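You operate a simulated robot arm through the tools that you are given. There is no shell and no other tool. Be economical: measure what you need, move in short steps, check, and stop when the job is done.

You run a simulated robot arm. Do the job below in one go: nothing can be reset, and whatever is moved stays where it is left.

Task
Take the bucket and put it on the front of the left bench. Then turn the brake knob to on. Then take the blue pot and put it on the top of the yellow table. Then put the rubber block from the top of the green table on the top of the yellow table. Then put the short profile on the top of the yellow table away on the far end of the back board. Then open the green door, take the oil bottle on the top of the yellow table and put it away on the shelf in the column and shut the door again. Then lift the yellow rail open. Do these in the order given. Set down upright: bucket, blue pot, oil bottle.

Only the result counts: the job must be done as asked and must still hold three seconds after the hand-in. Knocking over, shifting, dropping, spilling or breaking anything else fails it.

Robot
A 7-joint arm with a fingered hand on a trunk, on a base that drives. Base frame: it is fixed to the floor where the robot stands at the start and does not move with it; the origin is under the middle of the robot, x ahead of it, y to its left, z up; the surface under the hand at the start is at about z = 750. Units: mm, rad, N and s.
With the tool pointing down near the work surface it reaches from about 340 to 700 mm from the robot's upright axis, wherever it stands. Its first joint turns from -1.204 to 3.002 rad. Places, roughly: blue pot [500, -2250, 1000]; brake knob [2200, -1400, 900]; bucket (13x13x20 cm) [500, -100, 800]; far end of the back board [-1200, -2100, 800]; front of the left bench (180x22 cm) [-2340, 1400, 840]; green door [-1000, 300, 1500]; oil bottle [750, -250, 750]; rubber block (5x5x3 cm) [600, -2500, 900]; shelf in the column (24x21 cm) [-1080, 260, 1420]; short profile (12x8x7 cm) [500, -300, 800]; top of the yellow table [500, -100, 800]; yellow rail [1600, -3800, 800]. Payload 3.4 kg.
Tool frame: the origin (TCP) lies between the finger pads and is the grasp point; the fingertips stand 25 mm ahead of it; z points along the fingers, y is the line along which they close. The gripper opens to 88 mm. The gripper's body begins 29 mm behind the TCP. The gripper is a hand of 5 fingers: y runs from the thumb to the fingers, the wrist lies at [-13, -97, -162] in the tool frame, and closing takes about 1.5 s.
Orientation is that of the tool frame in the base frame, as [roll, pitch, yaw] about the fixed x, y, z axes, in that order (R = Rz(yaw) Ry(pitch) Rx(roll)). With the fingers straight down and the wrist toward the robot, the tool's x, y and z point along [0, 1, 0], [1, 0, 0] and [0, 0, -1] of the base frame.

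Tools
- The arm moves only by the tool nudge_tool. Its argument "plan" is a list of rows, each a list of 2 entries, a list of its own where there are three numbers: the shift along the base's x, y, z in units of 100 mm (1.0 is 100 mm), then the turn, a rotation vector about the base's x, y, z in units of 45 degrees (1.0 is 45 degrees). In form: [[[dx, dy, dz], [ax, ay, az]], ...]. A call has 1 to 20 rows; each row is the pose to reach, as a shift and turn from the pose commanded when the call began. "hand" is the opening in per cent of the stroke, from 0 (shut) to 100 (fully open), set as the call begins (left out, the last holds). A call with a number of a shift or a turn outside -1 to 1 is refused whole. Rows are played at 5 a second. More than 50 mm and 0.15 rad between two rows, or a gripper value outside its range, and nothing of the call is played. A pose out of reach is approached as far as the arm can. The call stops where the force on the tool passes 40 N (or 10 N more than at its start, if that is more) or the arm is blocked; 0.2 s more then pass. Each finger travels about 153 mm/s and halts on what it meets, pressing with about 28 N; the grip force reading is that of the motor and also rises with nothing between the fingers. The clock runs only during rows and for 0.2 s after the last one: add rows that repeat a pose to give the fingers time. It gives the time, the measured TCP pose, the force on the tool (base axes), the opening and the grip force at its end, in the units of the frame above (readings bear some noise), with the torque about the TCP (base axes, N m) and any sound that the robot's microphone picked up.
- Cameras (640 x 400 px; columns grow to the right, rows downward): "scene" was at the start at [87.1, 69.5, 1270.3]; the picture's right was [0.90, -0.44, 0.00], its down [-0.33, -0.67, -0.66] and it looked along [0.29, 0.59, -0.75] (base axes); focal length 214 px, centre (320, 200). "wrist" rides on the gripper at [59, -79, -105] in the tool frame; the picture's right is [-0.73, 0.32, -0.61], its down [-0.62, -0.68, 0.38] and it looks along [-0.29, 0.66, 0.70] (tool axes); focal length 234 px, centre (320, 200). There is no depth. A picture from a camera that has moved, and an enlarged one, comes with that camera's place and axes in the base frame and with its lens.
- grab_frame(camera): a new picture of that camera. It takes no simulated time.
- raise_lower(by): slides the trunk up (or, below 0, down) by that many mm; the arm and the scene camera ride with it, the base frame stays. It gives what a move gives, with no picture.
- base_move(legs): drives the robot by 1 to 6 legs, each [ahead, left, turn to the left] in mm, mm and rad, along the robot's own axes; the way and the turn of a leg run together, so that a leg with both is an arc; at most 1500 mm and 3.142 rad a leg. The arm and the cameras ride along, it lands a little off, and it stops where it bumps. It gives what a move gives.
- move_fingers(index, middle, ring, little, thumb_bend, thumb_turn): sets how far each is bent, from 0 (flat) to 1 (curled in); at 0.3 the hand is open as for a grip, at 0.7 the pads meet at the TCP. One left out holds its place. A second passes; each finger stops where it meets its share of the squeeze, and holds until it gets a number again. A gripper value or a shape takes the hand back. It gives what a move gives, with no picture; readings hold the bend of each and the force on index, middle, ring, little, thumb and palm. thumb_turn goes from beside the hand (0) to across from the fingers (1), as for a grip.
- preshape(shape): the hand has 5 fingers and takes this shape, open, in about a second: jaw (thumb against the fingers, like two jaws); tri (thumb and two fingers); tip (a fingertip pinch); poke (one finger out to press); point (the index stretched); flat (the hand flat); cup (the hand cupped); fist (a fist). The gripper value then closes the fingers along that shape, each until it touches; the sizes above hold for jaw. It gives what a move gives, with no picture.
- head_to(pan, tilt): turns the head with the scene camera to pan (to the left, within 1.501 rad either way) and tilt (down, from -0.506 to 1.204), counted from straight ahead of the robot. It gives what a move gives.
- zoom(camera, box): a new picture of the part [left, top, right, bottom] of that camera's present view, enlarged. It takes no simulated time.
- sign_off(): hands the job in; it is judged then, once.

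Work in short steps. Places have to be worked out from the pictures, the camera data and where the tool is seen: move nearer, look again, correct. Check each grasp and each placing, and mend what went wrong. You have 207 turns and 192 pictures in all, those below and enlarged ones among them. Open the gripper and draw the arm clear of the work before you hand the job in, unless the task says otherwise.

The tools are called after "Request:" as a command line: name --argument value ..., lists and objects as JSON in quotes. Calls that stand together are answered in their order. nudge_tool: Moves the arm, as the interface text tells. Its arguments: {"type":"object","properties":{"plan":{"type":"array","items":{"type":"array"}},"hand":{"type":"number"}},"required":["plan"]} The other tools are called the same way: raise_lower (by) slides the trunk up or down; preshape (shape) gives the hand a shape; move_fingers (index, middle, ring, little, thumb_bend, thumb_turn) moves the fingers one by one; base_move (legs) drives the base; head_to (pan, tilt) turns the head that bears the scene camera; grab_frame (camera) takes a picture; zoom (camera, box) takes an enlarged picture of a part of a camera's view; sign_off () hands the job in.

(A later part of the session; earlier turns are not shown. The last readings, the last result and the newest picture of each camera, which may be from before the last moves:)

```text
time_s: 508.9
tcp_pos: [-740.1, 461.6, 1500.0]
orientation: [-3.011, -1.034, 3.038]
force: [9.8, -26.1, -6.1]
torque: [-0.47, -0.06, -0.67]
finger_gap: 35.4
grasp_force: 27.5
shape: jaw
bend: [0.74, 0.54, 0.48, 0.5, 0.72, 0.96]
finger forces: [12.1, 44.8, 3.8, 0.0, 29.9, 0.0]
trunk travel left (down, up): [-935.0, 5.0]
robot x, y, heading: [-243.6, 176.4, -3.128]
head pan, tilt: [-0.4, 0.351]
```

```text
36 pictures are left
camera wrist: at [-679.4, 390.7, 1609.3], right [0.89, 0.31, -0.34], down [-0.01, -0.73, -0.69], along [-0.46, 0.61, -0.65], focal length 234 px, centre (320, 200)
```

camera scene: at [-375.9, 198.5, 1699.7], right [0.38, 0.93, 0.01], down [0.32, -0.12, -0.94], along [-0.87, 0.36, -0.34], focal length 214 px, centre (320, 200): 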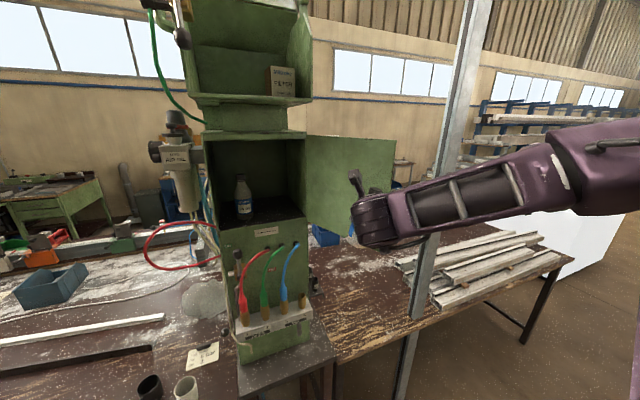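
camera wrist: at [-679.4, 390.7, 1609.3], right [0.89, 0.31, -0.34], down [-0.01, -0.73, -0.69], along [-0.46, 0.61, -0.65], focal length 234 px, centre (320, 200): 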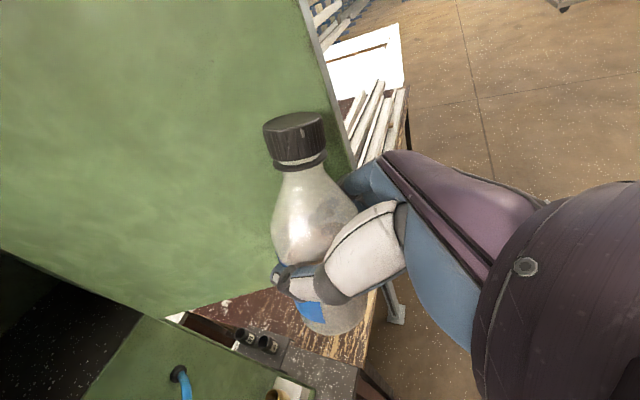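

The door meets its stop at roughly 115°. To keep the elbow clear, I'll approach with the robot turned ~26° and the hand yawed back so it still points straight into the cabinet. First I back off and set up this pose in free space.

Request:
base_move --legs '[[0, 50, 0], [-200, 0, 0], [0, 0, -0.45]]'

Request:
nudge_tool --plan '[[[-0.1, 0.05, 0], [0, 0, 0.1]], [[-0.25, 0.1, 0], [0, 0, 0.2]], [[-0.4, 0.18, 0], [0, 0, 0.3]], [[-0.5, 0.25, 0], [0, 0, 0.4]], [[-0.6, 0.3, 0], [0, 0, 0.5]], [[-0.6, 0.3, 0], [0, 0, 0.57]], [[-0.6, 0.3, 0], [0, 0, 0.57]]]'

Request:
head_to --pan -0.7 --tilt 0.3

Request:
grab_frame --camera "scene"

```text
time_s: 512.3
tcp_pos: [-370.5, 611.9, 1496.0]
orientation: [-2.995, -1.028, 2.582]
force: [-1.0, -0.5, -1.1]
torque: [0.01, 0.03, 0.0]
finger_gap: 37.3
grasp_force: 28.1
shape: jaw
bend: [0.74, 0.49, 0.45, 0.5, 0.73, 0.98]
finger forces: [14.8, 6.7, 4.2, 0.0, 24.5, 0.0]
trunk travel left (down, up): [-935.0, 5.0]
robot x, y, heading: [-43.0, 129.4, 2.709]
head pan, tilt: [-0.4, 0.351]
```

```text
time_s: 513.9
tcp_pos: [-429.3, 641.3, 1497.1]
orientation: [-2.998, -1.028, 3.033]
force: [-0.2, 1.0, -0.9]
torque: [0.04, -0.02, -0.01]
finger_gap: 37.5
grasp_force: 28.6
shape: jaw
bend: [0.74, 0.49, 0.45, 0.5, 0.73, 0.98]
finger forces: [14.6, 6.8, 4.3, 0.1, 24.5, 0.0]
trunk travel left (down, up): [-935.0, 5.0]
robot x, y, heading: [-50.8, 132.5, 2.712]
head pan, tilt: [-0.4, 0.351]
```

```text
time_s: 514.7
tcp_pos: [-430.5, 641.8, 1497.7]
orientation: [-2.995, -1.028, 3.031]
force: [0.1, -0.3, -1.0]
torque: [0.01, -0.01, -0.01]
finger_gap: 37.4
grasp_force: 27.7
shape: jaw
bend: [0.74, 0.49, 0.45, 0.5, 0.73, 0.98]
finger forces: [14.6, 6.6, 4.3, 0.1, 24.5, 0.0]
trunk travel left (down, up): [-935.0, 5.0]
robot x, y, heading: [-46.2, 132.6, 2.715]
head pan, tilt: [-0.7, 0.3]
```

```text
35 pictures are left
camera scene: at [-129.7, 237.3, 1703.8], right [0.9, 0.43, 0.0], down [0.13, -0.27, -0.96], along [-0.41, 0.86, -0.3], focal length 214 px, centre (320, 200)
```

scene: 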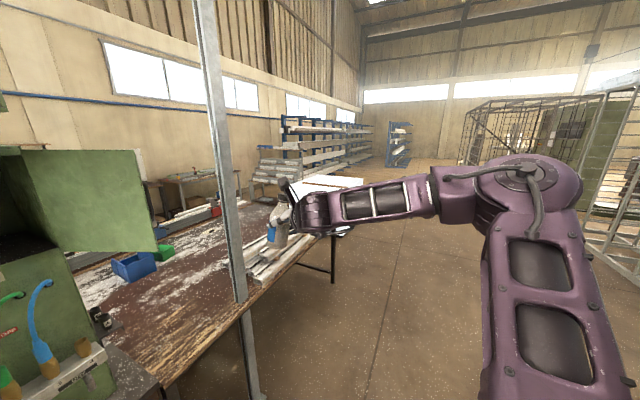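

In this pose the elbow runs almost straight back from the hand, clear of the door. I move the base so the hand is in front of the cabinet at y≈315 and check.

Request:
base_move --legs '[[55, 385, 0]]'

Request:
head_to --pan 0.2 --tilt 0.3

Request:
zoom --camera "scene" --box '[180, 90, 460, 280]'

Request:
grab_frame --camera "wrist"

```text
time_s: 517.2
tcp_pos: [-640.2, 312.7, 1497.2]
orientation: [-2.989, -1.03, 3.029]
force: [-0.8, 0.3, -0.9]
torque: [-0.02, -0.04, 0.01]
finger_gap: 37.5
grasp_force: 28.2
shape: jaw
bend: [0.74, 0.49, 0.45, 0.5, 0.73, 0.98]
finger forces: [14.5, 6.7, 4.2, 0.2, 24.5, 0.0]
trunk travel left (down, up): [-935.0, 5.0]
robot x, y, heading: [-255.6, -197.9, 2.721]
head pan, tilt: [-0.7, 0.3]
```

```text
time_s: 518.4
tcp_pos: [-641.2, 311.4, 1497.1]
orientation: [-2.995, -1.029, 3.036]
force: [-0.3, 0.1, -1.5]
torque: [0.02, 0.0, 0.0]
finger_gap: 37.4
grasp_force: 28.1
shape: jaw
bend: [0.74, 0.49, 0.45, 0.5, 0.73, 0.98]
finger forces: [14.6, 6.8, 4.3, 0.0, 24.6, 0.1]
trunk travel left (down, up): [-935.0, 5.0]
robot x, y, heading: [-254.3, -193.8, 2.717]
head pan, tilt: [0.201, 0.3]
```

```text
2.11 times, centred on (320, 185) of scene
camera zoom: at [-389.7, -154.7, 1703.8], right [0.22, 0.97, 0.0], down [0.29, -0.07, -0.96], along [-0.93, 0.21, -0.3], focal length 452 px, centre (320, 232)
```

zoom: 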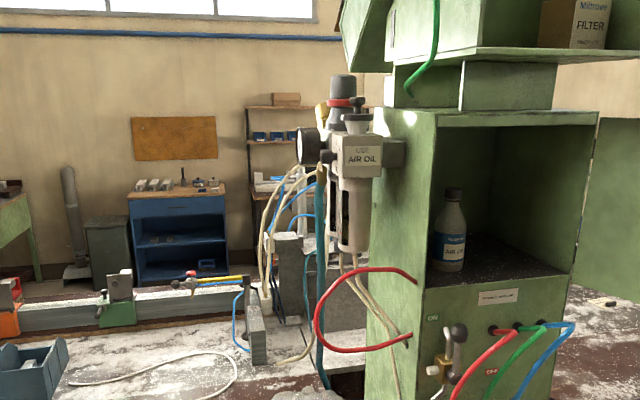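

```text
33 pictures are left
camera wrist: at [-580.0, 242.3, 1606.4], right [0.89, 0.32, -0.34], down [0.0, -0.73, -0.68], along [-0.46, 0.6, -0.65], focal length 234 px, centre (320, 200)
```

wrist: 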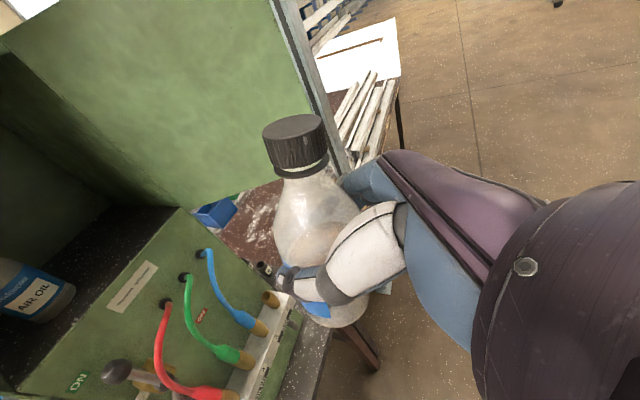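

Shelf floor front is at z≈1427; the other bottle stands at (-1019,203), so y≈312 for ours is free. I raise 15 mm and drive in most of the way.

Request:
nudge_tool --plan '[[[0, 0, 0.08], [0, 0, 0]], [[0, 0, 0.16], [0, 0, 0]], [[0, 0, 0.16], [0, 0, 0]]]'

Request:
base_move --legs '[[255, 115, 0]]'

Request:
grab_frame --camera "wrist"

Request:
grab_frame --camera "scene"

```text
time_s: 519.2
tcp_pos: [-641.1, 313.0, 1511.6]
orientation: [-2.997, -1.028, 3.036]
force: [0.5, 0.6, -0.8]
torque: [0.03, -0.03, 0.02]
finger_gap: 37.5
grasp_force: 28.5
shape: jaw
bend: [0.74, 0.49, 0.45, 0.5, 0.73, 0.98]
finger forces: [14.6, 6.7, 4.3, 0.1, 24.4, 0.0]
trunk travel left (down, up): [-935.0, 5.0]
robot x, y, heading: [-257.9, -196.5, 2.715]
head pan, tilt: [0.201, 0.3]
```

```text
time_s: 521.1
tcp_pos: [-923.3, 312.1, 1512.8]
orientation: [-2.995, -1.03, 3.033]
force: [0.3, 0.2, -0.8]
torque: [-0.02, 0.0, 0.02]
finger_gap: 37.4
grasp_force: 28.3
shape: jaw
bend: [0.74, 0.49, 0.45, 0.5, 0.73, 0.98]
finger forces: [14.6, 6.9, 4.4, 0.1, 24.3, 0.0]
trunk travel left (down, up): [-935.0, 5.0]
robot x, y, heading: [-539.1, -198.8, 2.719]
head pan, tilt: [0.201, 0.3]
```

```text
32 pictures are left
camera wrist: at [-861.1, 244.0, 1622.7], right [0.89, 0.31, -0.34], down [0.0, -0.73, -0.68], along [-0.46, 0.6, -0.65], focal length 234 px, centre (320, 200)
```

wrist: 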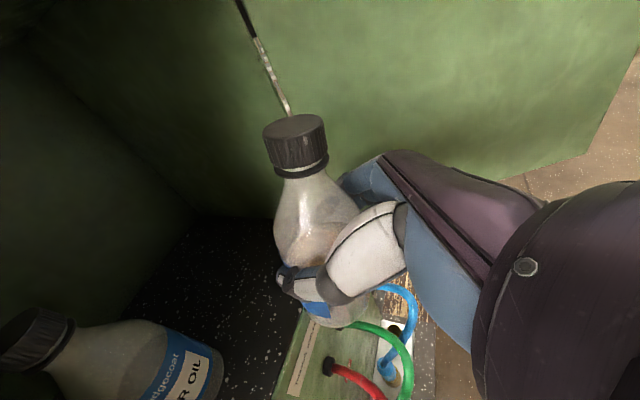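

```text
31 pictures are left
camera scene: at [-671.3, -154.0, 1704.0], right [0.22, 0.97, 0.0], down [0.29, -0.07, -0.96], along [-0.93, 0.21, -0.29], focal length 214 px, centre (320, 200)
```

scene: 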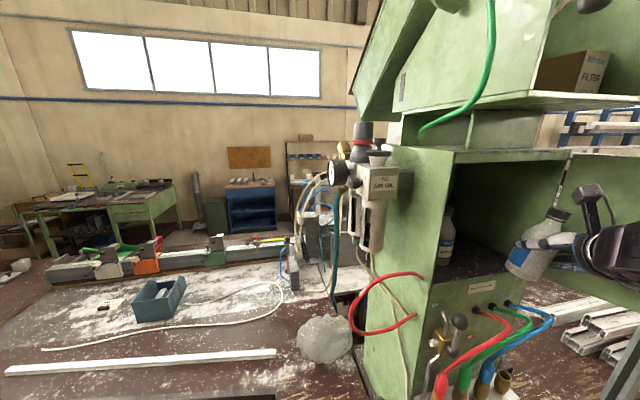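

The bottle looks tilted in the grip (from the door push). I zoom to measure the tilt.

Request:
zoom --camera "scene" --box '[430, 150, 640, 300]'

```text
2.67 times, centred on (535, 225) of scene
camera zoom: at [-671.3, -154.0, 1704.0], right [0.22, 0.97, 0.0], down [0.29, -0.07, -0.96], along [-0.93, 0.21, -0.29], focal length 572 px, centre (-253, 133)
```

zoom: 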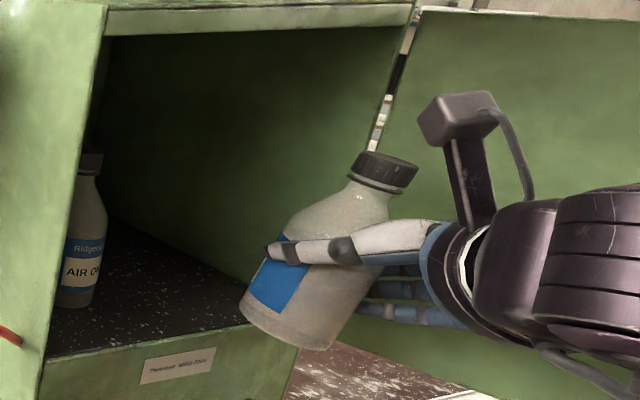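

Tilt is 9.4° with the top toward the robot. I rotate the tool by that amount to level it.

Request:
nudge_tool --plan '[[[0, 0, 0], [0, -0.1, 0]], [[0, 0, 0], [0, -0.21, 0]], [[0, 0, 0], [0, -0.21, 0]]]'

Request:
base_move --legs '[[73, 33, 0]]'

Request:
zoom --camera "scene" --box '[430, 150, 640, 300]'

Request:
grab_frame --camera "wrist"

```text
time_s: 521.9
tcp_pos: [-925.7, 314.2, 1512.1]
orientation: [-3.021, -0.863, 3.056]
force: [0.1, 0.0, -1.6]
torque: [-0.02, 0.0, -0.02]
finger_gap: 37.5
grasp_force: 27.6
shape: jaw
bend: [0.74, 0.49, 0.45, 0.5, 0.73, 0.98]
finger forces: [14.6, 6.8, 4.3, 0.1, 24.4, 0.0]
trunk travel left (down, up): [-935.0, 5.0]
robot x, y, heading: [-541.0, -195.1, 2.713]
head pan, tilt: [0.201, 0.3]
```

```text
time_s: 523.0
tcp_pos: [-998.2, 313.0, 1514.8]
orientation: [-3.021, -0.868, 3.055]
force: [-0.1, 0.8, -1.1]
torque: [-0.02, 0.04, 0.03]
finger_gap: 37.3
grasp_force: 28.6
shape: jaw
bend: [0.74, 0.49, 0.45, 0.5, 0.73, 0.98]
finger forces: [14.6, 6.7, 4.2, 0.1, 24.6, 0.1]
trunk travel left (down, up): [-935.0, 5.0]
robot x, y, heading: [-617.7, -197.4, 2.716]
head pan, tilt: [0.201, 0.3]
```

```text
2.67 times, centred on (535, 225) of scene
camera zoom: at [-747.5, -153.9, 1704.4], right [0.22, 0.97, 0.0], down [0.28, -0.07, -0.96], along [-0.93, 0.21, -0.29], focal length 572 px, centre (-253, 133)
```

zoom: 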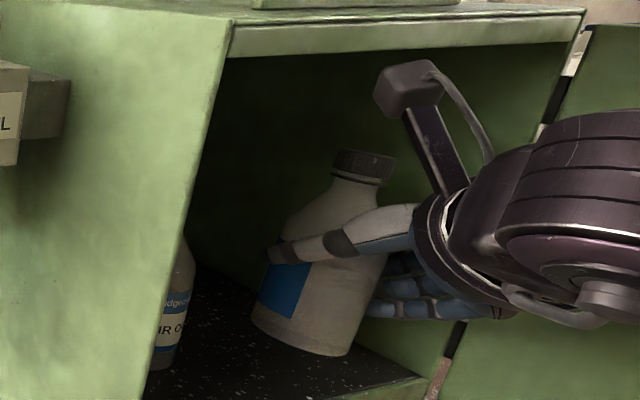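

```text
28 pictures are left
camera wrist: at [-956.2, 244.3, 1632.4], right [0.93, 0.31, -0.19], down [0.11, -0.73, -0.67], along [-0.35, 0.6, -0.72], focal length 234 px, centre (320, 200)
```

wrist: 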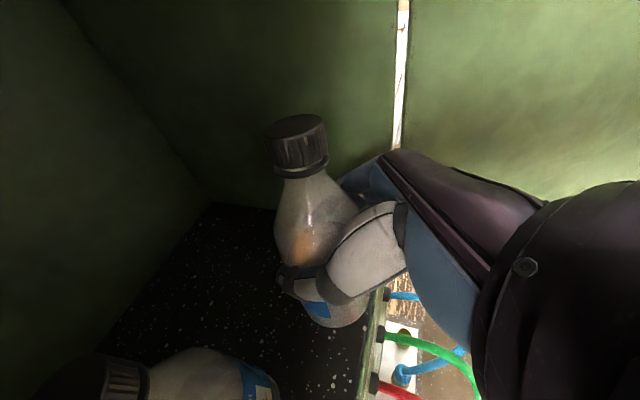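

The bottle is upright over the shelf at (-998,313), base z≈1440. I lower with the trunk in small steps until it touches.

Request:
raise_lower --by -8

Request:
raise_lower --by -4

Request:
raise_lower --by -4

```text
time_s: 523.6
tcp_pos: [-1001.1, 314.4, 1505.2]
orientation: [-3.023, -0.866, 3.056]
force: [0.3, -0.1, -1.2]
torque: [0.0, -0.01, 0.02]
finger_gap: 37.3
grasp_force: 27.9
shape: jaw
bend: [0.74, 0.49, 0.45, 0.5, 0.73, 0.98]
finger forces: [14.6, 6.8, 4.1, 0.0, 24.5, 0.0]
trunk travel left (down, up): [-927.0, 13.0]
robot x, y, heading: [-623.1, -192.1, 2.714]
head pan, tilt: [0.201, 0.3]
```

```text
time_s: 524.1
tcp_pos: [-1003.0, 314.5, 1500.8]
orientation: [-3.024, -0.866, 3.056]
force: [0.4, 0.2, -1.8]
torque: [-0.02, 0.02, -0.01]
finger_gap: 37.3
grasp_force: 27.4
shape: jaw
bend: [0.74, 0.49, 0.45, 0.5, 0.73, 0.98]
finger forces: [14.6, 6.8, 4.2, 0.1, 24.5, 0.0]
trunk travel left (down, up): [-923.0, 17.0]
robot x, y, heading: [-621.5, -190.7, 2.714]
head pan, tilt: [0.201, 0.3]
```

```text
time_s: 524.6
tcp_pos: [-1004.6, 314.0, 1497.5]
orientation: [-3.024, -0.865, 3.057]
force: [1.1, 0.6, -2.0]
torque: [0.01, -0.02, -0.01]
finger_gap: 37.2
grasp_force: 28.0
shape: jaw
bend: [0.74, 0.49, 0.45, 0.5, 0.73, 0.98]
finger forces: [14.5, 6.7, 4.2, 0.1, 24.5, 0.0]
trunk travel left (down, up): [-919.0, 21.0]
robot x, y, heading: [-620.8, -194.1, 2.711]
head pan, tilt: [0.201, 0.3]
```

Request:
raise_lower --by -4

Request:
raise_lower --by -4

Request:
raise_lower --by -3

```text
time_s: 525.2
tcp_pos: [-1005.2, 314.0, 1492.9]
orientation: [-3.022, -0.868, 3.055]
force: [0.6, -0.5, -0.3]
torque: [0.02, 0.0, 0.02]
finger_gap: 37.3
grasp_force: 28.1
shape: jaw
bend: [0.74, 0.49, 0.45, 0.5, 0.73, 0.98]
finger forces: [14.7, 6.8, 4.2, 0.1, 24.5, 0.0]
trunk travel left (down, up): [-915.0, 25.0]
robot x, y, heading: [-617.0, -195.8, 2.719]
head pan, tilt: [0.201, 0.3]
```

```text
time_s: 525.7
tcp_pos: [-1004.9, 313.3, 1489.2]
orientation: [-3.024, -0.864, 3.057]
force: [-0.6, 0.2, -1.3]
torque: [-0.01, -0.03, -0.02]
finger_gap: 37.3
grasp_force: 27.6
shape: jaw
bend: [0.74, 0.49, 0.45, 0.5, 0.73, 0.98]
finger forces: [14.6, 6.8, 4.1, 0.2, 24.5, 0.1]
trunk travel left (down, up): [-911.0, 29.0]
robot x, y, heading: [-618.5, -193.5, 2.718]
head pan, tilt: [0.201, 0.3]
```

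```text
time_s: 526.2
tcp_pos: [-1003.5, 314.0, 1487.0]
orientation: [-3.024, -0.868, 3.056]
force: [-0.4, -0.1, 4.1]
torque: [0.12, 0.06, 0.04]
finger_gap: 37.7
grasp_force: 27.8
shape: jaw
bend: [0.74, 0.49, 0.44, 0.5, 0.73, 0.98]
finger forces: [14.0, 6.8, 4.1, 0.1, 24.8, 0.0]
trunk travel left (down, up): [-908.0, 32.0]
robot x, y, heading: [-622.1, -196.1, 2.715]
head pan, tilt: [0.201, 0.3]
```

The bottle stands on the shelf. I open the hand and check before backing out.

Request:
nudge_tool --plan '[[[0, 0, 0], [0, 0, 0]], [[0, 0, 0], [0, 0, 0]], [[0, 0, 0], [0, 0, 0]], [[0, 0, 0], [0, 0, 0]], [[0, 0, 0], [0, 0, 0]]]' --hand 90

Request:
grab_frame --camera "wrist"

```text
time_s: 527.4
tcp_pos: [-1004.9, 314.2, 1486.1]
orientation: [-3.023, -0.866, 3.056]
force: [-1.1, 0.4, 0.7]
torque: [-0.05, 0.0, 0.01]
finger_gap: 79.1
grasp_force: 0.1
shape: jaw
bend: [0.3, 0.32, 0.3, 0.31, 0.33, 0.98]
finger forces: [0.0, 0.0, 0.1, 0.0, 0.1, 0.0]
trunk travel left (down, up): [-908.0, 32.0]
robot x, y, heading: [-620.1, -194.2, 2.714]
head pan, tilt: [0.201, 0.3]
```

```text
27 pictures are left
camera wrist: at [-962.3, 244.9, 1603.9], right [0.93, 0.31, -0.19], down [0.11, -0.73, -0.67], along [-0.35, 0.6, -0.72], focal length 234 px, centre (320, 200)
```

wrist: 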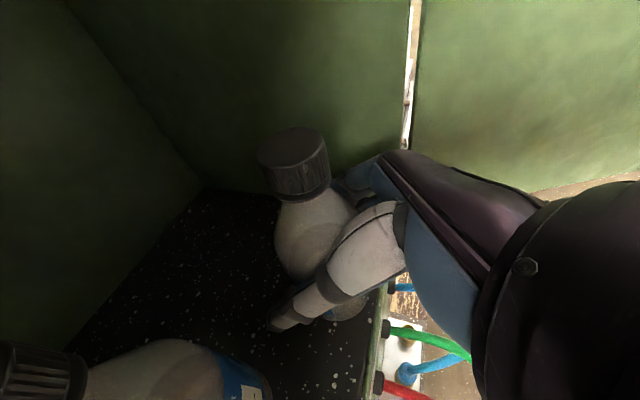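

Released. I back straight out along +x and check.

Request:
base_move --legs '[[-73, -33, 0], [-182, -83, 0]]'

Request:
zoom --camera "scene" --box '[320, 90, 600, 280]'

```text
time_s: 529.7
tcp_pos: [-724.4, 311.6, 1485.0]
orientation: [-3.024, -0.862, 3.054]
force: [-0.7, -0.3, -0.1]
torque: [0.02, 0.0, 0.03]
finger_gap: 78.9
grasp_force: 0.1
shape: jaw
bend: [0.3, 0.32, 0.3, 0.31, 0.33, 0.98]
finger forces: [0.1, 0.1, 0.1, 0.0, 0.1, 0.0]
trunk travel left (down, up): [-908.0, 32.0]
robot x, y, heading: [-337.3, -199.4, 2.714]
head pan, tilt: [0.201, 0.3]
```

```text
2.11 times, centred on (460, 185) of scene
camera zoom: at [-475.9, -155.8, 1676.5], right [0.23, 0.97, 0.0], down [0.29, -0.07, -0.95], along [-0.93, 0.22, -0.3], focal length 452 px, centre (25, 232)
```

zoom: 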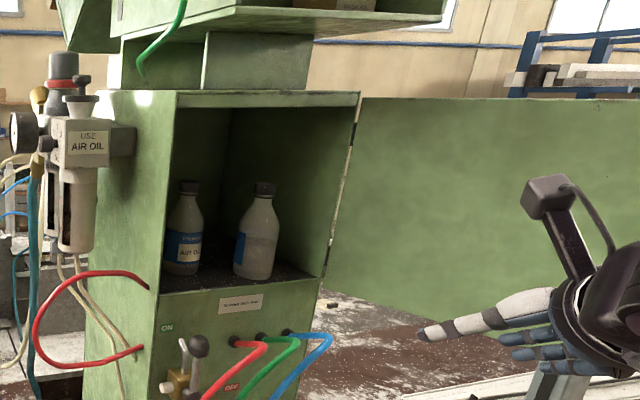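

Both bottles stand upright inside. To shut the door I go round its free end to the outer side.

Request:
base_move --legs '[[-118, -54, 0], [124, -273, 0]]'

Request:
raise_lower --by -25

Request:
head_to --pan -0.1 --tilt 0.3

Request:
grab_frame --camera "scene"

```text
time_s: 532.6
tcp_pos: [-594.0, 603.9, 1486.5]
orientation: [-3.027, -0.866, 3.058]
force: [0.2, -0.4, 0.3]
torque: [0.0, 0.04, -0.03]
finger_gap: 79.1
grasp_force: 0.0
shape: jaw
bend: [0.3, 0.32, 0.3, 0.31, 0.33, 0.98]
finger forces: [0.0, 0.0, 0.0, 0.1, 0.1, 0.0]
trunk travel left (down, up): [-908.0, 32.0]
robot x, y, heading: [-208.9, 94.3, 2.716]
head pan, tilt: [0.201, 0.3]
```

```text
time_s: 533.3
tcp_pos: [-594.3, 607.1, 1461.8]
orientation: [-3.022, -0.866, 3.054]
force: [0.5, -0.4, 0.5]
torque: [0.0, -0.02, 0.01]
finger_gap: 79.0
grasp_force: 0.1
shape: jaw
bend: [0.3, 0.32, 0.3, 0.31, 0.33, 0.98]
finger forces: [0.0, 0.0, 0.0, 0.0, 0.0, 0.0]
trunk travel left (down, up): [-883.0, 57.0]
robot x, y, heading: [-211.1, 96.8, 2.713]
head pan, tilt: [0.201, 0.3]
```

```text
time_s: 534.1
tcp_pos: [-593.9, 605.5, 1462.1]
orientation: [-3.024, -0.864, 3.054]
force: [0.2, 0.5, 0.9]
torque: [-0.02, -0.01, 0.01]
finger_gap: 79.2
grasp_force: 0.1
shape: jaw
bend: [0.3, 0.32, 0.3, 0.31, 0.33, 0.98]
finger forces: [0.0, 0.0, 0.0, 0.0, 0.0, 0.0]
trunk travel left (down, up): [-883.0, 57.0]
robot x, y, heading: [-213.0, 96.0, 2.712]
head pan, tilt: [-0.099, 0.3]
```

```text
25 pictures are left
camera scene: at [-334.0, 164.1, 1651.9], right [0.5, 0.86, 0.0], down [0.26, -0.15, -0.96], along [-0.83, 0.48, -0.3], focal length 214 px, centre (320, 200)
```

scene: 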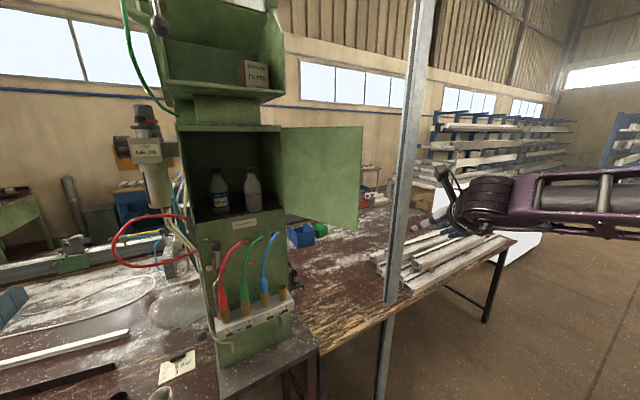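

Door end is at (-729,505), θ≈114°. I close the hand and sweep the door shut with base moves along its arc: first part.

Request:
nudge_tool --plan '[[[0, 0, 0], [0, 0, 0]], [[0, 0, 0], [0, 0, 0]], [[0, 0, 0], [0, 0, 0]], [[0, 0, 0], [0, 0, 0]], [[0, 0, 0], [0, 0, 0]]]' --hand 0

Request:
base_move --legs '[[136, 62, 0], [-66, 146, 0]]'

Request:
base_move --legs '[[-50, 109, 0]]'

Request:
grab_frame --camera "scene"

```text
time_s: 535.3
tcp_pos: [-594.2, 606.9, 1460.8]
orientation: [-3.023, -0.866, 3.054]
force: [0.1, 0.8, -0.4]
torque: [0.02, -0.01, -0.02]
finger_gap: 0.2
grasp_force: 27.5
shape: jaw
bend: [0.7, 0.7, 0.7, 0.7, 0.4, 1.0]
finger forces: [0.0, 0.1, 0.0, 0.0, 0.0, 0.1]
trunk travel left (down, up): [-883.0, 57.0]
robot x, y, heading: [-212.1, 96.6, 2.711]
head pan, tilt: [-0.099, 0.3]
```

```text
time_s: 537.7
tcp_pos: [-746.3, 449.8, 1460.1]
orientation: [-3.021, -0.865, 3.05]
force: [1.8, 0.5, -1.5]
torque: [0.02, 0.08, 0.06]
finger_gap: 0.0
grasp_force: 28.2
shape: jaw
bend: [0.7, 0.7, 0.7, 0.7, 0.41, 1.0]
finger forces: [0.0, 0.1, 0.0, 0.0, 2.9, 0.0]
trunk travel left (down, up): [-883.0, 57.0]
robot x, y, heading: [-361.7, -64.9, 2.714]
head pan, tilt: [-0.099, 0.3]
```

```text
time_s: 538.9
tcp_pos: [-747.3, 329.5, 1460.3]
orientation: [-3.02, -0.864, 3.048]
force: [0.4, -0.2, -0.2]
torque: [0.04, -0.02, 0.01]
finger_gap: 0.1
grasp_force: 27.8
shape: jaw
bend: [0.7, 0.7, 0.7, 0.7, 0.41, 1.0]
finger forces: [0.1, 0.0, 0.1, 0.0, 0.0, 0.1]
trunk travel left (down, up): [-883.0, 57.0]
robot x, y, heading: [-362.7, -181.9, 2.71]
head pan, tilt: [-0.099, 0.3]
```

```text
24 pictures are left
camera scene: at [-486.8, -112.8, 1651.7], right [0.51, 0.86, 0.0], down [0.26, -0.15, -0.95], along [-0.82, 0.48, -0.3], focal length 214 px, centre (320, 200)
```

scene: 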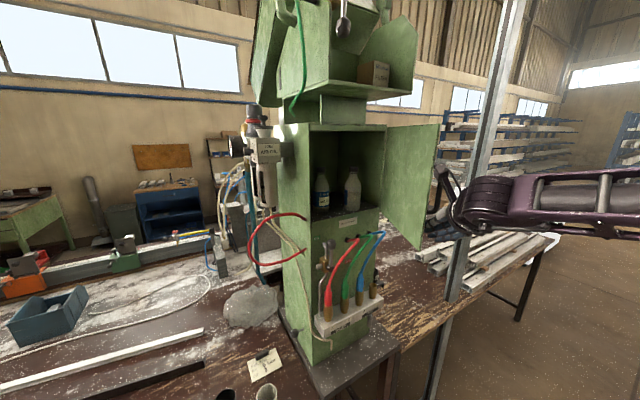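

Door is at ~62°. I continue the closing sweep.

Request:
base_move --legs '[[21, 98, 0], [38, 61, 0]]'

Request:
base_move --legs '[[36, 28, 0]]'

Request:
grab_frame --camera "scene"

```text
time_s: 540.7
tcp_pos: [-859.2, 209.2, 1462.0]
orientation: [-3.021, -0.87, 3.049]
force: [0.6, -0.3, 1.0]
torque: [0.01, 0.0, 0.02]
finger_gap: 0.0
grasp_force: 28.3
shape: jaw
bend: [0.7, 0.7, 0.7, 0.7, 0.46, 1.0]
finger forces: [0.1, 0.1, 0.0, 0.1, 0.0, 0.1]
trunk travel left (down, up): [-883.0, 57.0]
robot x, y, heading: [-482.8, -304.1, 2.712]
head pan, tilt: [-0.099, 0.3]
```

```text
time_s: 541.6
tcp_pos: [-901.3, 201.0, 1462.8]
orientation: [-3.02, -0.872, 3.047]
force: [-1.0, 0.7, 0.3]
torque: [-0.04, -0.01, 0.01]
finger_gap: 0.0
grasp_force: 28.3
shape: jaw
bend: [0.7, 0.7, 0.7, 0.7, 0.46, 1.0]
finger forces: [0.0, 0.0, 0.0, 0.0, 0.0, 0.0]
trunk travel left (down, up): [-883.0, 57.0]
robot x, y, heading: [-524.4, -314.8, 2.705]
head pan, tilt: [-0.099, 0.3]
```

```text
23 pictures are left
camera scene: at [-642.8, -243.5, 1652.3], right [0.51, 0.86, 0.0], down [0.25, -0.15, -0.96], along [-0.82, 0.48, -0.29], focal length 214 px, centre (320, 200)
```

scene: 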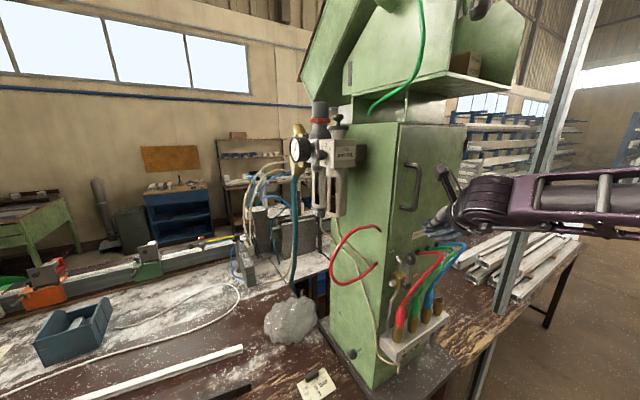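

The door looks shut. I press it gently to be sure it is fully closed.

Request:
nudge_tool --plan '[[[-0.1, 0, 0], [0, 0, 0]], [[-0.2, 0, 0], [0, 0, 0]], [[-0.3, 0, 0], [0, 0, 0]], [[-0.4, 0, 0], [0, 0, 0]], [[-0.5, 0, 0], [0, 0, 0]], [[-0.58, 0, 0], [0, 0, 0]], [[-0.58, 0, 0], [0, 0, 0]]]'

Request:
zoom --camera "scene" --box '[320, 110, 480, 270]'

```text
time_s: 543.0
tcp_pos: [-941.2, 204.5, 1461.6]
orientation: [-3.023, -0.861, 3.028]
force: [30.9, 5.1, 1.4]
torque: [0.05, -0.22, 0.03]
finger_gap: 0.1
grasp_force: 27.8
shape: jaw
bend: [0.7, 0.7, 0.7, 0.7, 0.46, 1.0]
finger forces: [32.1, 0.0, 0.0, 0.0, 0.0, 0.0]
trunk travel left (down, up): [-883.0, 57.0]
robot x, y, heading: [-524.4, -311.8, 2.706]
head pan, tilt: [-0.099, 0.3]
stopped in row 6: the force on the tool passed its limit at 43 N (the readings are from after the stop); the commanded pose is now the measured one
```

```text
2.50 times, centred on (400, 190) of scene
camera zoom: at [-633.5, -244.9, 1653.2], right [0.51, 0.86, 0.0], down [0.25, -0.15, -0.96], along [-0.82, 0.49, -0.29], focal length 536 px, centre (120, 225)
```

zoom: 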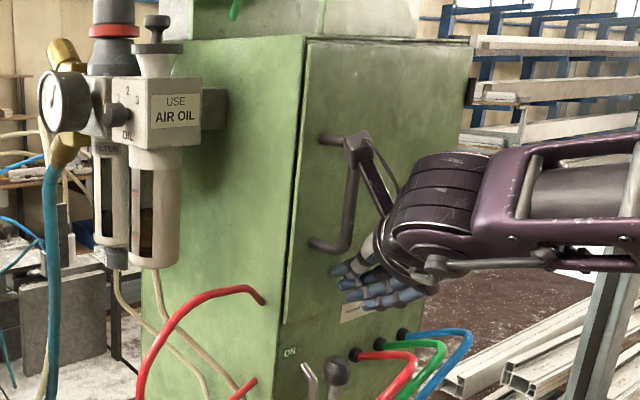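

The door is firmly shut. I back away and drive toward the yellow rail at the south wall.

Request:
nudge_tool --plan '[[[0.3, 0, 0], [0, 0, 0]], [[0.6, 0, 0], [0, 0, 0]], [[0.9, 0, 0], [0, 0, 0]]]'

Request:
base_move --legs '[[-363, -168, 0], [0, 0, 2.006], [1500, 0, 0], [1250, 0, 0]]'

Request:
head_to --pan 0.8 --tilt 0.3

Request:
grab_frame --camera "scene"

```text
time_s: 543.8
tcp_pos: [-866.2, 203.3, 1459.9]
orientation: [-3.023, -0.858, 3.038]
force: [-0.3, -0.3, -0.9]
torque: [0.01, 0.01, 0.02]
finger_gap: 0.1
grasp_force: 27.6
shape: jaw
bend: [0.7, 0.7, 0.7, 0.7, 0.47, 1.0]
finger forces: [0.0, 0.1, 0.0, 0.0, 0.1, 0.1]
trunk travel left (down, up): [-883.0, 57.0]
robot x, y, heading: [-530.5, -316.0, 2.71]
head pan, tilt: [-0.099, 0.3]
```

```text
time_s: 564.3
tcp_pos: [-346.9, -3631.9, 1459.1]
orientation: [-3.022, -0.856, -1.216]
force: [0.5, 0.4, 0.0]
torque: [0.03, 0.01, 0.01]
finger_gap: 0.0
grasp_force: 27.9
shape: jaw
bend: [0.7, 0.7, 0.7, 0.7, 0.47, 1.0]
finger forces: [0.1, 0.0, 0.1, 0.0, 0.1, 0.0]
trunk travel left (down, up): [-883.0, 57.0]
robot x, y, heading: [-35.5, -3096.2, -1.55]
head pan, tilt: [-0.099, 0.3]
```

```text
time_s: 565.5
tcp_pos: [-345.9, -3631.7, 1458.6]
orientation: [-3.022, -0.857, -1.216]
force: [0.5, 0.3, 0.6]
torque: [0.02, -0.01, -0.02]
finger_gap: 0.0
grasp_force: 28.2
shape: jaw
bend: [0.7, 0.7, 0.7, 0.7, 0.47, 1.0]
finger forces: [0.0, 0.1, 0.0, 0.0, 0.0, 0.0]
trunk travel left (down, up): [-883.0, 57.0]
robot x, y, heading: [-36.9, -3097.4, -1.549]
head pan, tilt: [0.799, 0.3]
```

```text
21 pictures are left
camera scene: at [36.2, -3209.1, 1651.9], right [-0.68, -0.73, 0.0], down [-0.22, 0.2, -0.96], along [0.7, -0.65, -0.3], focal length 214 px, centre (320, 200)
```

scene: 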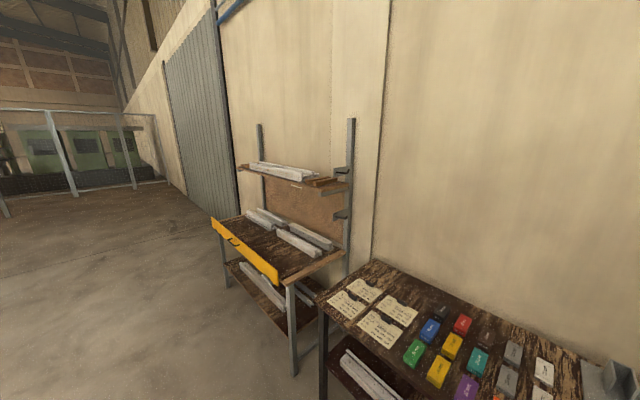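

Request:
zoom --camera "scene" --box '[190, 180, 360, 310]'

```text
3.08 times, centred on (275, 245) of scene
camera zoom: at [36.2, -3209.1, 1651.9], right [-0.68, -0.73, 0.0], down [-0.22, 0.2, -0.96], along [0.7, -0.65, -0.3], focal length 660 px, centre (458, 62)
```

zoom: 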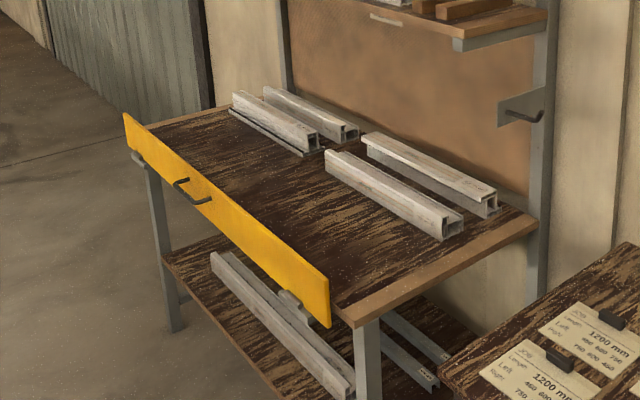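

The yellow rail runs along x≈1020–2180 at y≈-3769, z 765–880, with a horizontal U-handle at about (1589,-3742,848). I drive in front of it and return the hand to fingers-down.

Request:
base_move --legs '[[60, 0, -0.02], [0, 1500, 0], [0, 310, 0]]'

Request:
nudge_tool --plan '[[[0, 0, -0.1], [0.053, 0.103, 0.138]], [[0, 0, -0.2], [0.107, 0.206, 0.276]], [[0, 0, -0.3], [0.16, 0.309, 0.415]], [[0, 0, -0.45], [0.214, 0.412, 0.553]], [[0, 0, -0.6], [0.267, 0.515, 0.691]], [[0, 0, -0.6], [0.267, 0.515, 0.691]]]' --hand 100

Request:
nudge_tool --plan '[[[0, 0, -0.1], [0.053, 0.103, 0.138]], [[0, 0.1, -0.2], [0.107, 0.206, 0.276]], [[0.1, 0.2, -0.3], [0.16, 0.309, 0.415]], [[0.2, 0.3, -0.45], [0.214, 0.412, 0.553]], [[0.3, 0.3, -0.6], [0.267, 0.515, 0.691]], [[0.3, 0.3, -0.6], [0.267, 0.515, 0.691]]]'

```text
time_s: 575.0
tcp_pos: [1435.3, -3665.9, 1459.1]
orientation: [-3.019, -0.857, -1.218]
force: [-0.2, -0.3, 0.3]
torque: [0.03, 0.04, -0.01]
finger_gap: 0.0
grasp_force: 27.4
shape: jaw
bend: [0.7, 0.7, 0.7, 0.7, 0.47, 1.0]
finger forces: [0.0, 0.0, 0.0, 0.1, 0.0, 0.0]
trunk travel left (down, up): [-883.0, 57.0]
robot x, y, heading: [1743.9, -3129.1, -1.546]
head pan, tilt: [0.799, 0.3]
```

```text
time_s: 576.4
tcp_pos: [1436.9, -3666.7, 1398.4]
orientation: [3.045, -0.44, -0.529]
force: [0.3, -0.1, -1.0]
torque: [0.02, 0.02, 0.0]
finger_gap: 87.6
grasp_force: 0.0
shape: jaw
bend: [0.3, 0.3, 0.3, 0.3, 0.3, 0.98]
finger forces: [0.0, 0.0, 0.0, 0.0, 0.0, 0.0]
trunk travel left (down, up): [-883.0, 57.0]
robot x, y, heading: [1746.9, -3132.2, -1.543]
head pan, tilt: [0.799, 0.3]
```

```text
time_s: 577.8
tcp_pos: [1466.1, -3634.9, 1339.4]
orientation: [3.141, 0.002, -0.002]
force: [0.3, -0.7, -0.6]
torque: [-0.04, -0.01, 0.01]
finger_gap: 87.9
grasp_force: 0.0
shape: jaw
bend: [0.3, 0.3, 0.3, 0.3, 0.3, 0.98]
finger forces: [0.0, 0.0, 0.2, 0.0, 0.0, 0.1]
trunk travel left (down, up): [-883.0, 57.0]
robot x, y, heading: [1748.9, -3131.0, -1.543]
head pan, tilt: [0.799, 0.3]
```

Fingers-down reached. I lower the trunk and look at the handle.

Request:
raise_lower --by -300

Request:
head_to --pan -0.15 --tilt 0.6

Request:
grab_frame --camera "scene"

```text
time_s: 580.8
tcp_pos: [1466.3, -3635.1, 1037.3]
orientation: [-3.14, 0.001, 0.001]
force: [0.6, 0.0, -0.1]
torque: [0.0, 0.02, 0.0]
finger_gap: 88.1
grasp_force: 0.1
shape: jaw
bend: [0.3, 0.3, 0.3, 0.3, 0.3, 0.98]
finger forces: [0.0, 0.0, 0.2, 0.1, 0.0, 0.1]
trunk travel left (down, up): [-583.0, 357.0]
robot x, y, heading: [1747.5, -3127.2, -1.551]
head pan, tilt: [0.799, 0.3]
```

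```text
time_s: 582.1
tcp_pos: [1465.2, -3635.0, 1038.6]
orientation: [3.14, 0.0, -0.001]
force: [-0.2, -0.9, 0.2]
torque: [0.07, -0.02, 0.0]
finger_gap: 87.7
grasp_force: 0.2
shape: jaw
bend: [0.3, 0.3, 0.3, 0.3, 0.3, 0.98]
finger forces: [0.0, 0.1, 0.0, 0.1, 0.0, 0.0]
trunk travel left (down, up): [-583.0, 357.0]
robot x, y, heading: [1744.9, -3131.8, -1.546]
head pan, tilt: [-0.15, 0.6]
```

```text
19 pictures are left
camera scene: at [1739.3, -3267.6, 1324.4], right [-0.99, 0.13, 0.0], down [0.07, 0.56, -0.83], along [-0.1, -0.82, -0.56], focal length 214 px, centre (320, 200)
```

scene: 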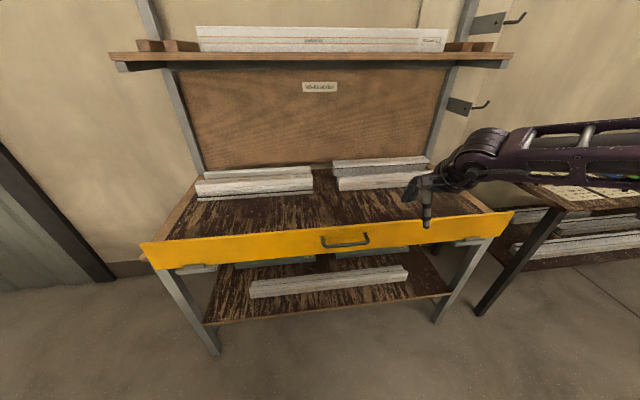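

Request:
zoom --camera "scene" --box '[290, 200, 420, 290]'

Request:
zoom --camera "scene" --box '[420, 195, 540, 285]'

```text
4.44 times, centred on (355, 245) of scene
camera zoom: at [1739.3, -3267.6, 1324.4], right [-0.99, 0.13, 0.0], down [0.07, 0.56, -0.83], along [-0.1, -0.82, -0.56], focal length 953 px, centre (164, 0)
```

zoom: 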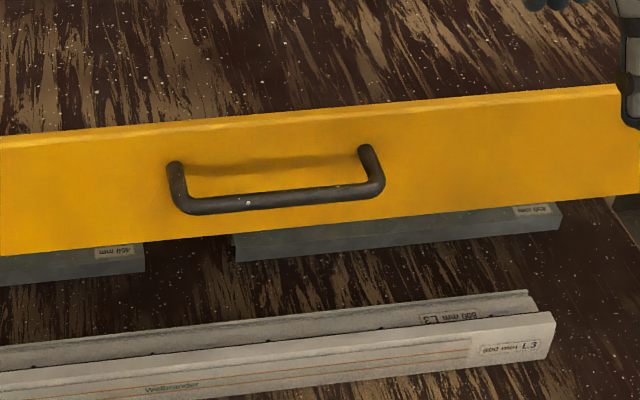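

```text
4.44 times, centred on (480, 240) of scene
camera zoom: at [1739.3, -3267.6, 1324.4], right [-0.99, 0.13, 0.0], down [0.07, 0.56, -0.83], along [-0.1, -0.82, -0.56], focal length 953 px, centre (-391, 22)
```

zoom: 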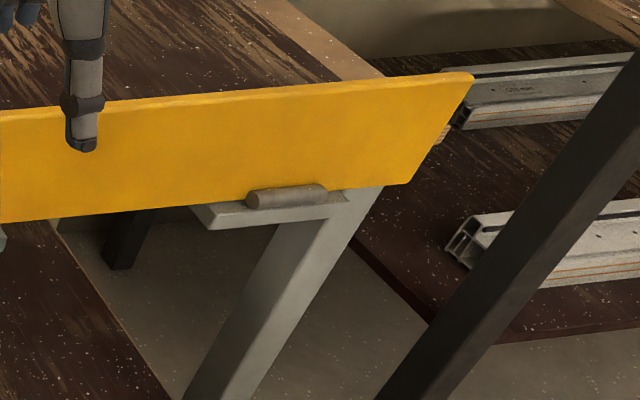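

The rail is hinged along its bottom by barrels at both ends, so it swings outward toward me. I'll reach behind its top edge with closed fingers and swing it open. First I drive closer.

Request:
base_move --legs '[[178, 50, 0]]'

Request:
nudge_tool --plan '[[[0, 0, -0.2], [0, 0, 0]], [[0, 0, -0.4], [0, 0, 0]], [[0, 0, -0.6], [0, 0, 0]], [[0, 0, -0.8], [0, 0, 0]], [[0, 0, -1.0], [0, 0, 0]], [[0, 0, -1.0], [0, 0, 0]]]' --hand 0

Request:
grab_frame --camera "scene"

```text
time_s: 583.6
tcp_pos: [1522.9, -3809.1, 1038.9]
orientation: [3.141, 0.0, 0.002]
force: [0.8, 0.3, 0.9]
torque: [0.0, 0.0, 0.03]
finger_gap: 87.7
grasp_force: 0.0
shape: jaw
bend: [0.3, 0.3, 0.3, 0.3, 0.3, 0.98]
finger forces: [0.0, 0.0, 0.1, 0.1, 0.0, 0.1]
trunk travel left (down, up): [-583.0, 357.0]
robot x, y, heading: [1800.1, -3301.7, -1.546]
head pan, tilt: [-0.15, 0.6]
```

```text
time_s: 585.0
tcp_pos: [1521.9, -3808.7, 938.3]
orientation: [3.141, 0.0, 0.002]
force: [-0.5, 0.2, -1.1]
torque: [-0.01, -0.01, -0.01]
finger_gap: 0.0
grasp_force: 28.3
shape: jaw
bend: [0.7, 0.7, 0.7, 0.7, 0.4, 1.0]
finger forces: [0.1, 0.0, 0.0, 0.0, 0.0, 0.0]
trunk travel left (down, up): [-583.0, 357.0]
robot x, y, heading: [1804.8, -3303.8, -1.546]
head pan, tilt: [-0.15, 0.6]
```

```text
16 pictures are left
camera scene: at [1794.5, -3440.9, 1324.4], right [-0.99, 0.13, 0.0], down [0.07, 0.56, -0.83], along [-0.1, -0.82, -0.56], focal length 214 px, centre (320, 200)
```

scene: 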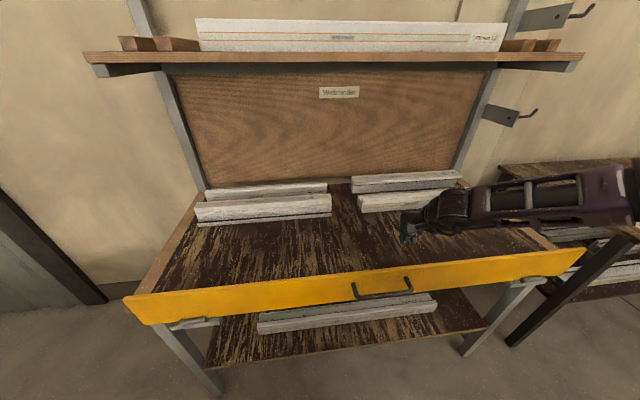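

The hand is behind the rail. I lower until the fingertips are just behind its top edge.

Request:
nudge_tool --plan '[[[0, 0, -0.2], [0, 0, 0]], [[0, 0, -0.4], [0, 0, 0]], [[0, 0, -0.55], [0, 0, 0]], [[0, 0, -0.6], [0, 0, 0]], [[0, 0, -0.6], [0, 0, 0]]]'

Request:
zoom --camera "scene" --box '[330, 180, 520, 310]'

```text
time_s: 586.2
tcp_pos: [1522.3, -3810.6, 878.0]
orientation: [3.14, -0.001, 0.0]
force: [0.3, 0.7, 0.6]
torque: [0.01, -0.03, 0.03]
finger_gap: 0.0
grasp_force: 28.0
shape: jaw
bend: [0.7, 0.7, 0.7, 0.7, 0.4, 1.0]
finger forces: [0.1, 0.0, 0.0, 0.0, 0.1, 0.0]
trunk travel left (down, up): [-583.0, 357.0]
robot x, y, heading: [1799.9, -3304.2, -1.547]
head pan, tilt: [-0.15, 0.6]
```

```text
3.08 times, centred on (425, 245) of scene
camera zoom: at [1794.3, -3441.2, 1324.4], right [-0.99, 0.13, 0.0], down [0.07, 0.56, -0.83], along [-0.1, -0.82, -0.56], focal length 660 px, centre (-3, 62)
```

zoom: 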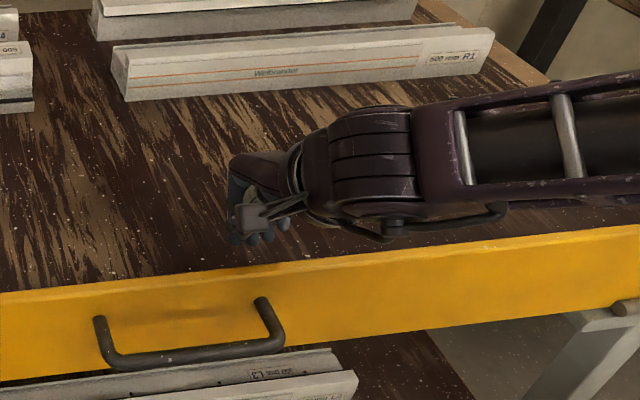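

No contact yet. I now push toward me (+y) to swing the rail outward.

Request:
nudge_tool --plan '[[[0, 0.15, 0], [0, 0, 0]], [[0, 0.3, 0], [0, 0, 0]], [[0, 0.45, 0], [0, 0, 0]], [[0, 0.6, 0], [0, 0, 0]], [[0, 0.75, 0], [0, 0, 0]], [[0, 0.75, 0], [0, 0, 0]]]'

Request:
grab_frame --camera "scene"

```text
time_s: 587.6
tcp_pos: [1523.6, -3734.6, 879.2]
orientation: [3.141, 0.0, 0.002]
force: [-0.2, 0.8, 0.1]
torque: [0.02, 0.01, -0.02]
finger_gap: 0.0
grasp_force: 28.3
shape: jaw
bend: [0.7, 0.7, 0.7, 0.7, 0.42, 1.0]
finger forces: [0.1, 0.0, 0.0, 0.0, 0.0, 0.0]
trunk travel left (down, up): [-583.0, 357.0]
robot x, y, heading: [1801.0, -3299.2, -1.543]
head pan, tilt: [-0.15, 0.6]
```

```text
14 pictures are left
camera scene: at [1794.4, -3441.4, 1324.3], right [-0.99, 0.13, 0.0], down [0.07, 0.56, -0.82], along [-0.1, -0.82, -0.57], focal length 214 px, centre (320, 200)
```

scene: 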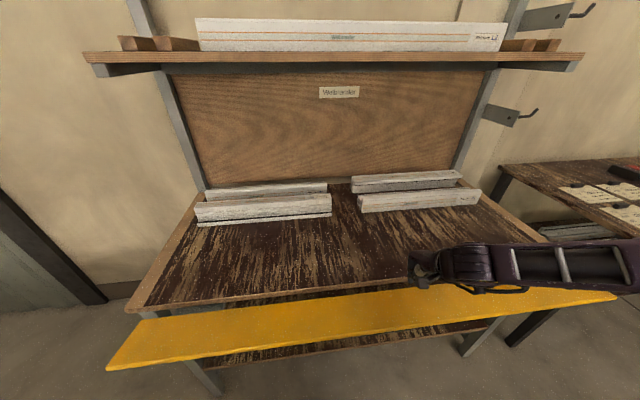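

The rail has swung to ~63°. I move above its outer part and press it down further toward fully open.

Request:
nudge_tool --plan '[[[0, 0.3, 0], [0, 0, 0]], [[0, 0.65, 0], [0, 0, 0]], [[0, 0.65, -0.2], [0, 0, 0]], [[0, 0.65, -0.4], [0, 0, 0]], [[0, 0.65, -0.6], [0, 0, 0]], [[0, 0.65, -0.8], [0, 0, 0]], [[0, 0.65, -0.95], [0, 0, 0]], [[0, 0.65, -0.95], [0, 0, 0]]]'

Request:
grab_frame --camera "scene"

```text
time_s: 589.0
tcp_pos: [1524.3, -3676.3, 810.7]
orientation: [3.11, 0.0, 0.008]
force: [3.4, 2.1, 13.5]
torque: [0.06, -0.12, 0.01]
finger_gap: 0.0
grasp_force: 27.5
shape: jaw
bend: [0.7, 0.7, 0.7, 0.7, 0.44, 1.0]
finger forces: [14.9, 0.0, 0.1, 0.1, 0.1, 0.0]
trunk travel left (down, up): [-583.0, 357.0]
robot x, y, heading: [1800.4, -3300.2, -1.546]
head pan, tilt: [-0.15, 0.6]
stopped in row 7: the force on the tool passed its limit at 54 N (the readings are from after the stop); the commanded pose is now the measured one
```

```text
13 pictures are left
camera scene: at [1795.2, -3439.9, 1324.7], right [-0.99, 0.12, 0.0], down [0.07, 0.56, -0.83], along [-0.1, -0.82, -0.56], focal length 214 px, centre (320, 200)
```

scene: 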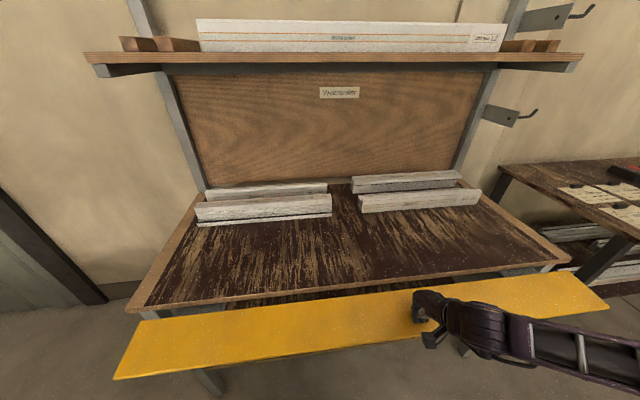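

Resistance at ~77°. I press once more briefly to see whether that is the end stop.

Request:
nudge_tool --plan '[[[0, 0.05, 0.05], [0, 0, 0]], [[0, 0.05, -0.05], [0, 0, 0]], [[0, 0.05, -0.12], [0, 0, 0]], [[0, 0.05, -0.2], [0, 0, 0]]]'

```text
time_s: 589.7
tcp_pos: [1522.9, -3676.3, 808.4]
orientation: [3.091, 0.005, 0.012]
force: [2.4, 6.3, 18.3]
torque: [0.17, -0.09, -0.01]
finger_gap: 0.1
grasp_force: 27.6
shape: jaw
bend: [0.7, 0.7, 0.7, 0.7, 0.45, 1.0]
finger forces: [14.6, 0.0, 0.0, 0.0, 0.0, 0.1]
trunk travel left (down, up): [-583.0, 357.0]
robot x, y, heading: [1800.5, -3301.8, -1.546]
head pan, tilt: [-0.15, 0.6]
stopped in row 3: the force on the tool passed its limit at 46 N (the readings are from after the stop); the commanded pose is now the measured one
```

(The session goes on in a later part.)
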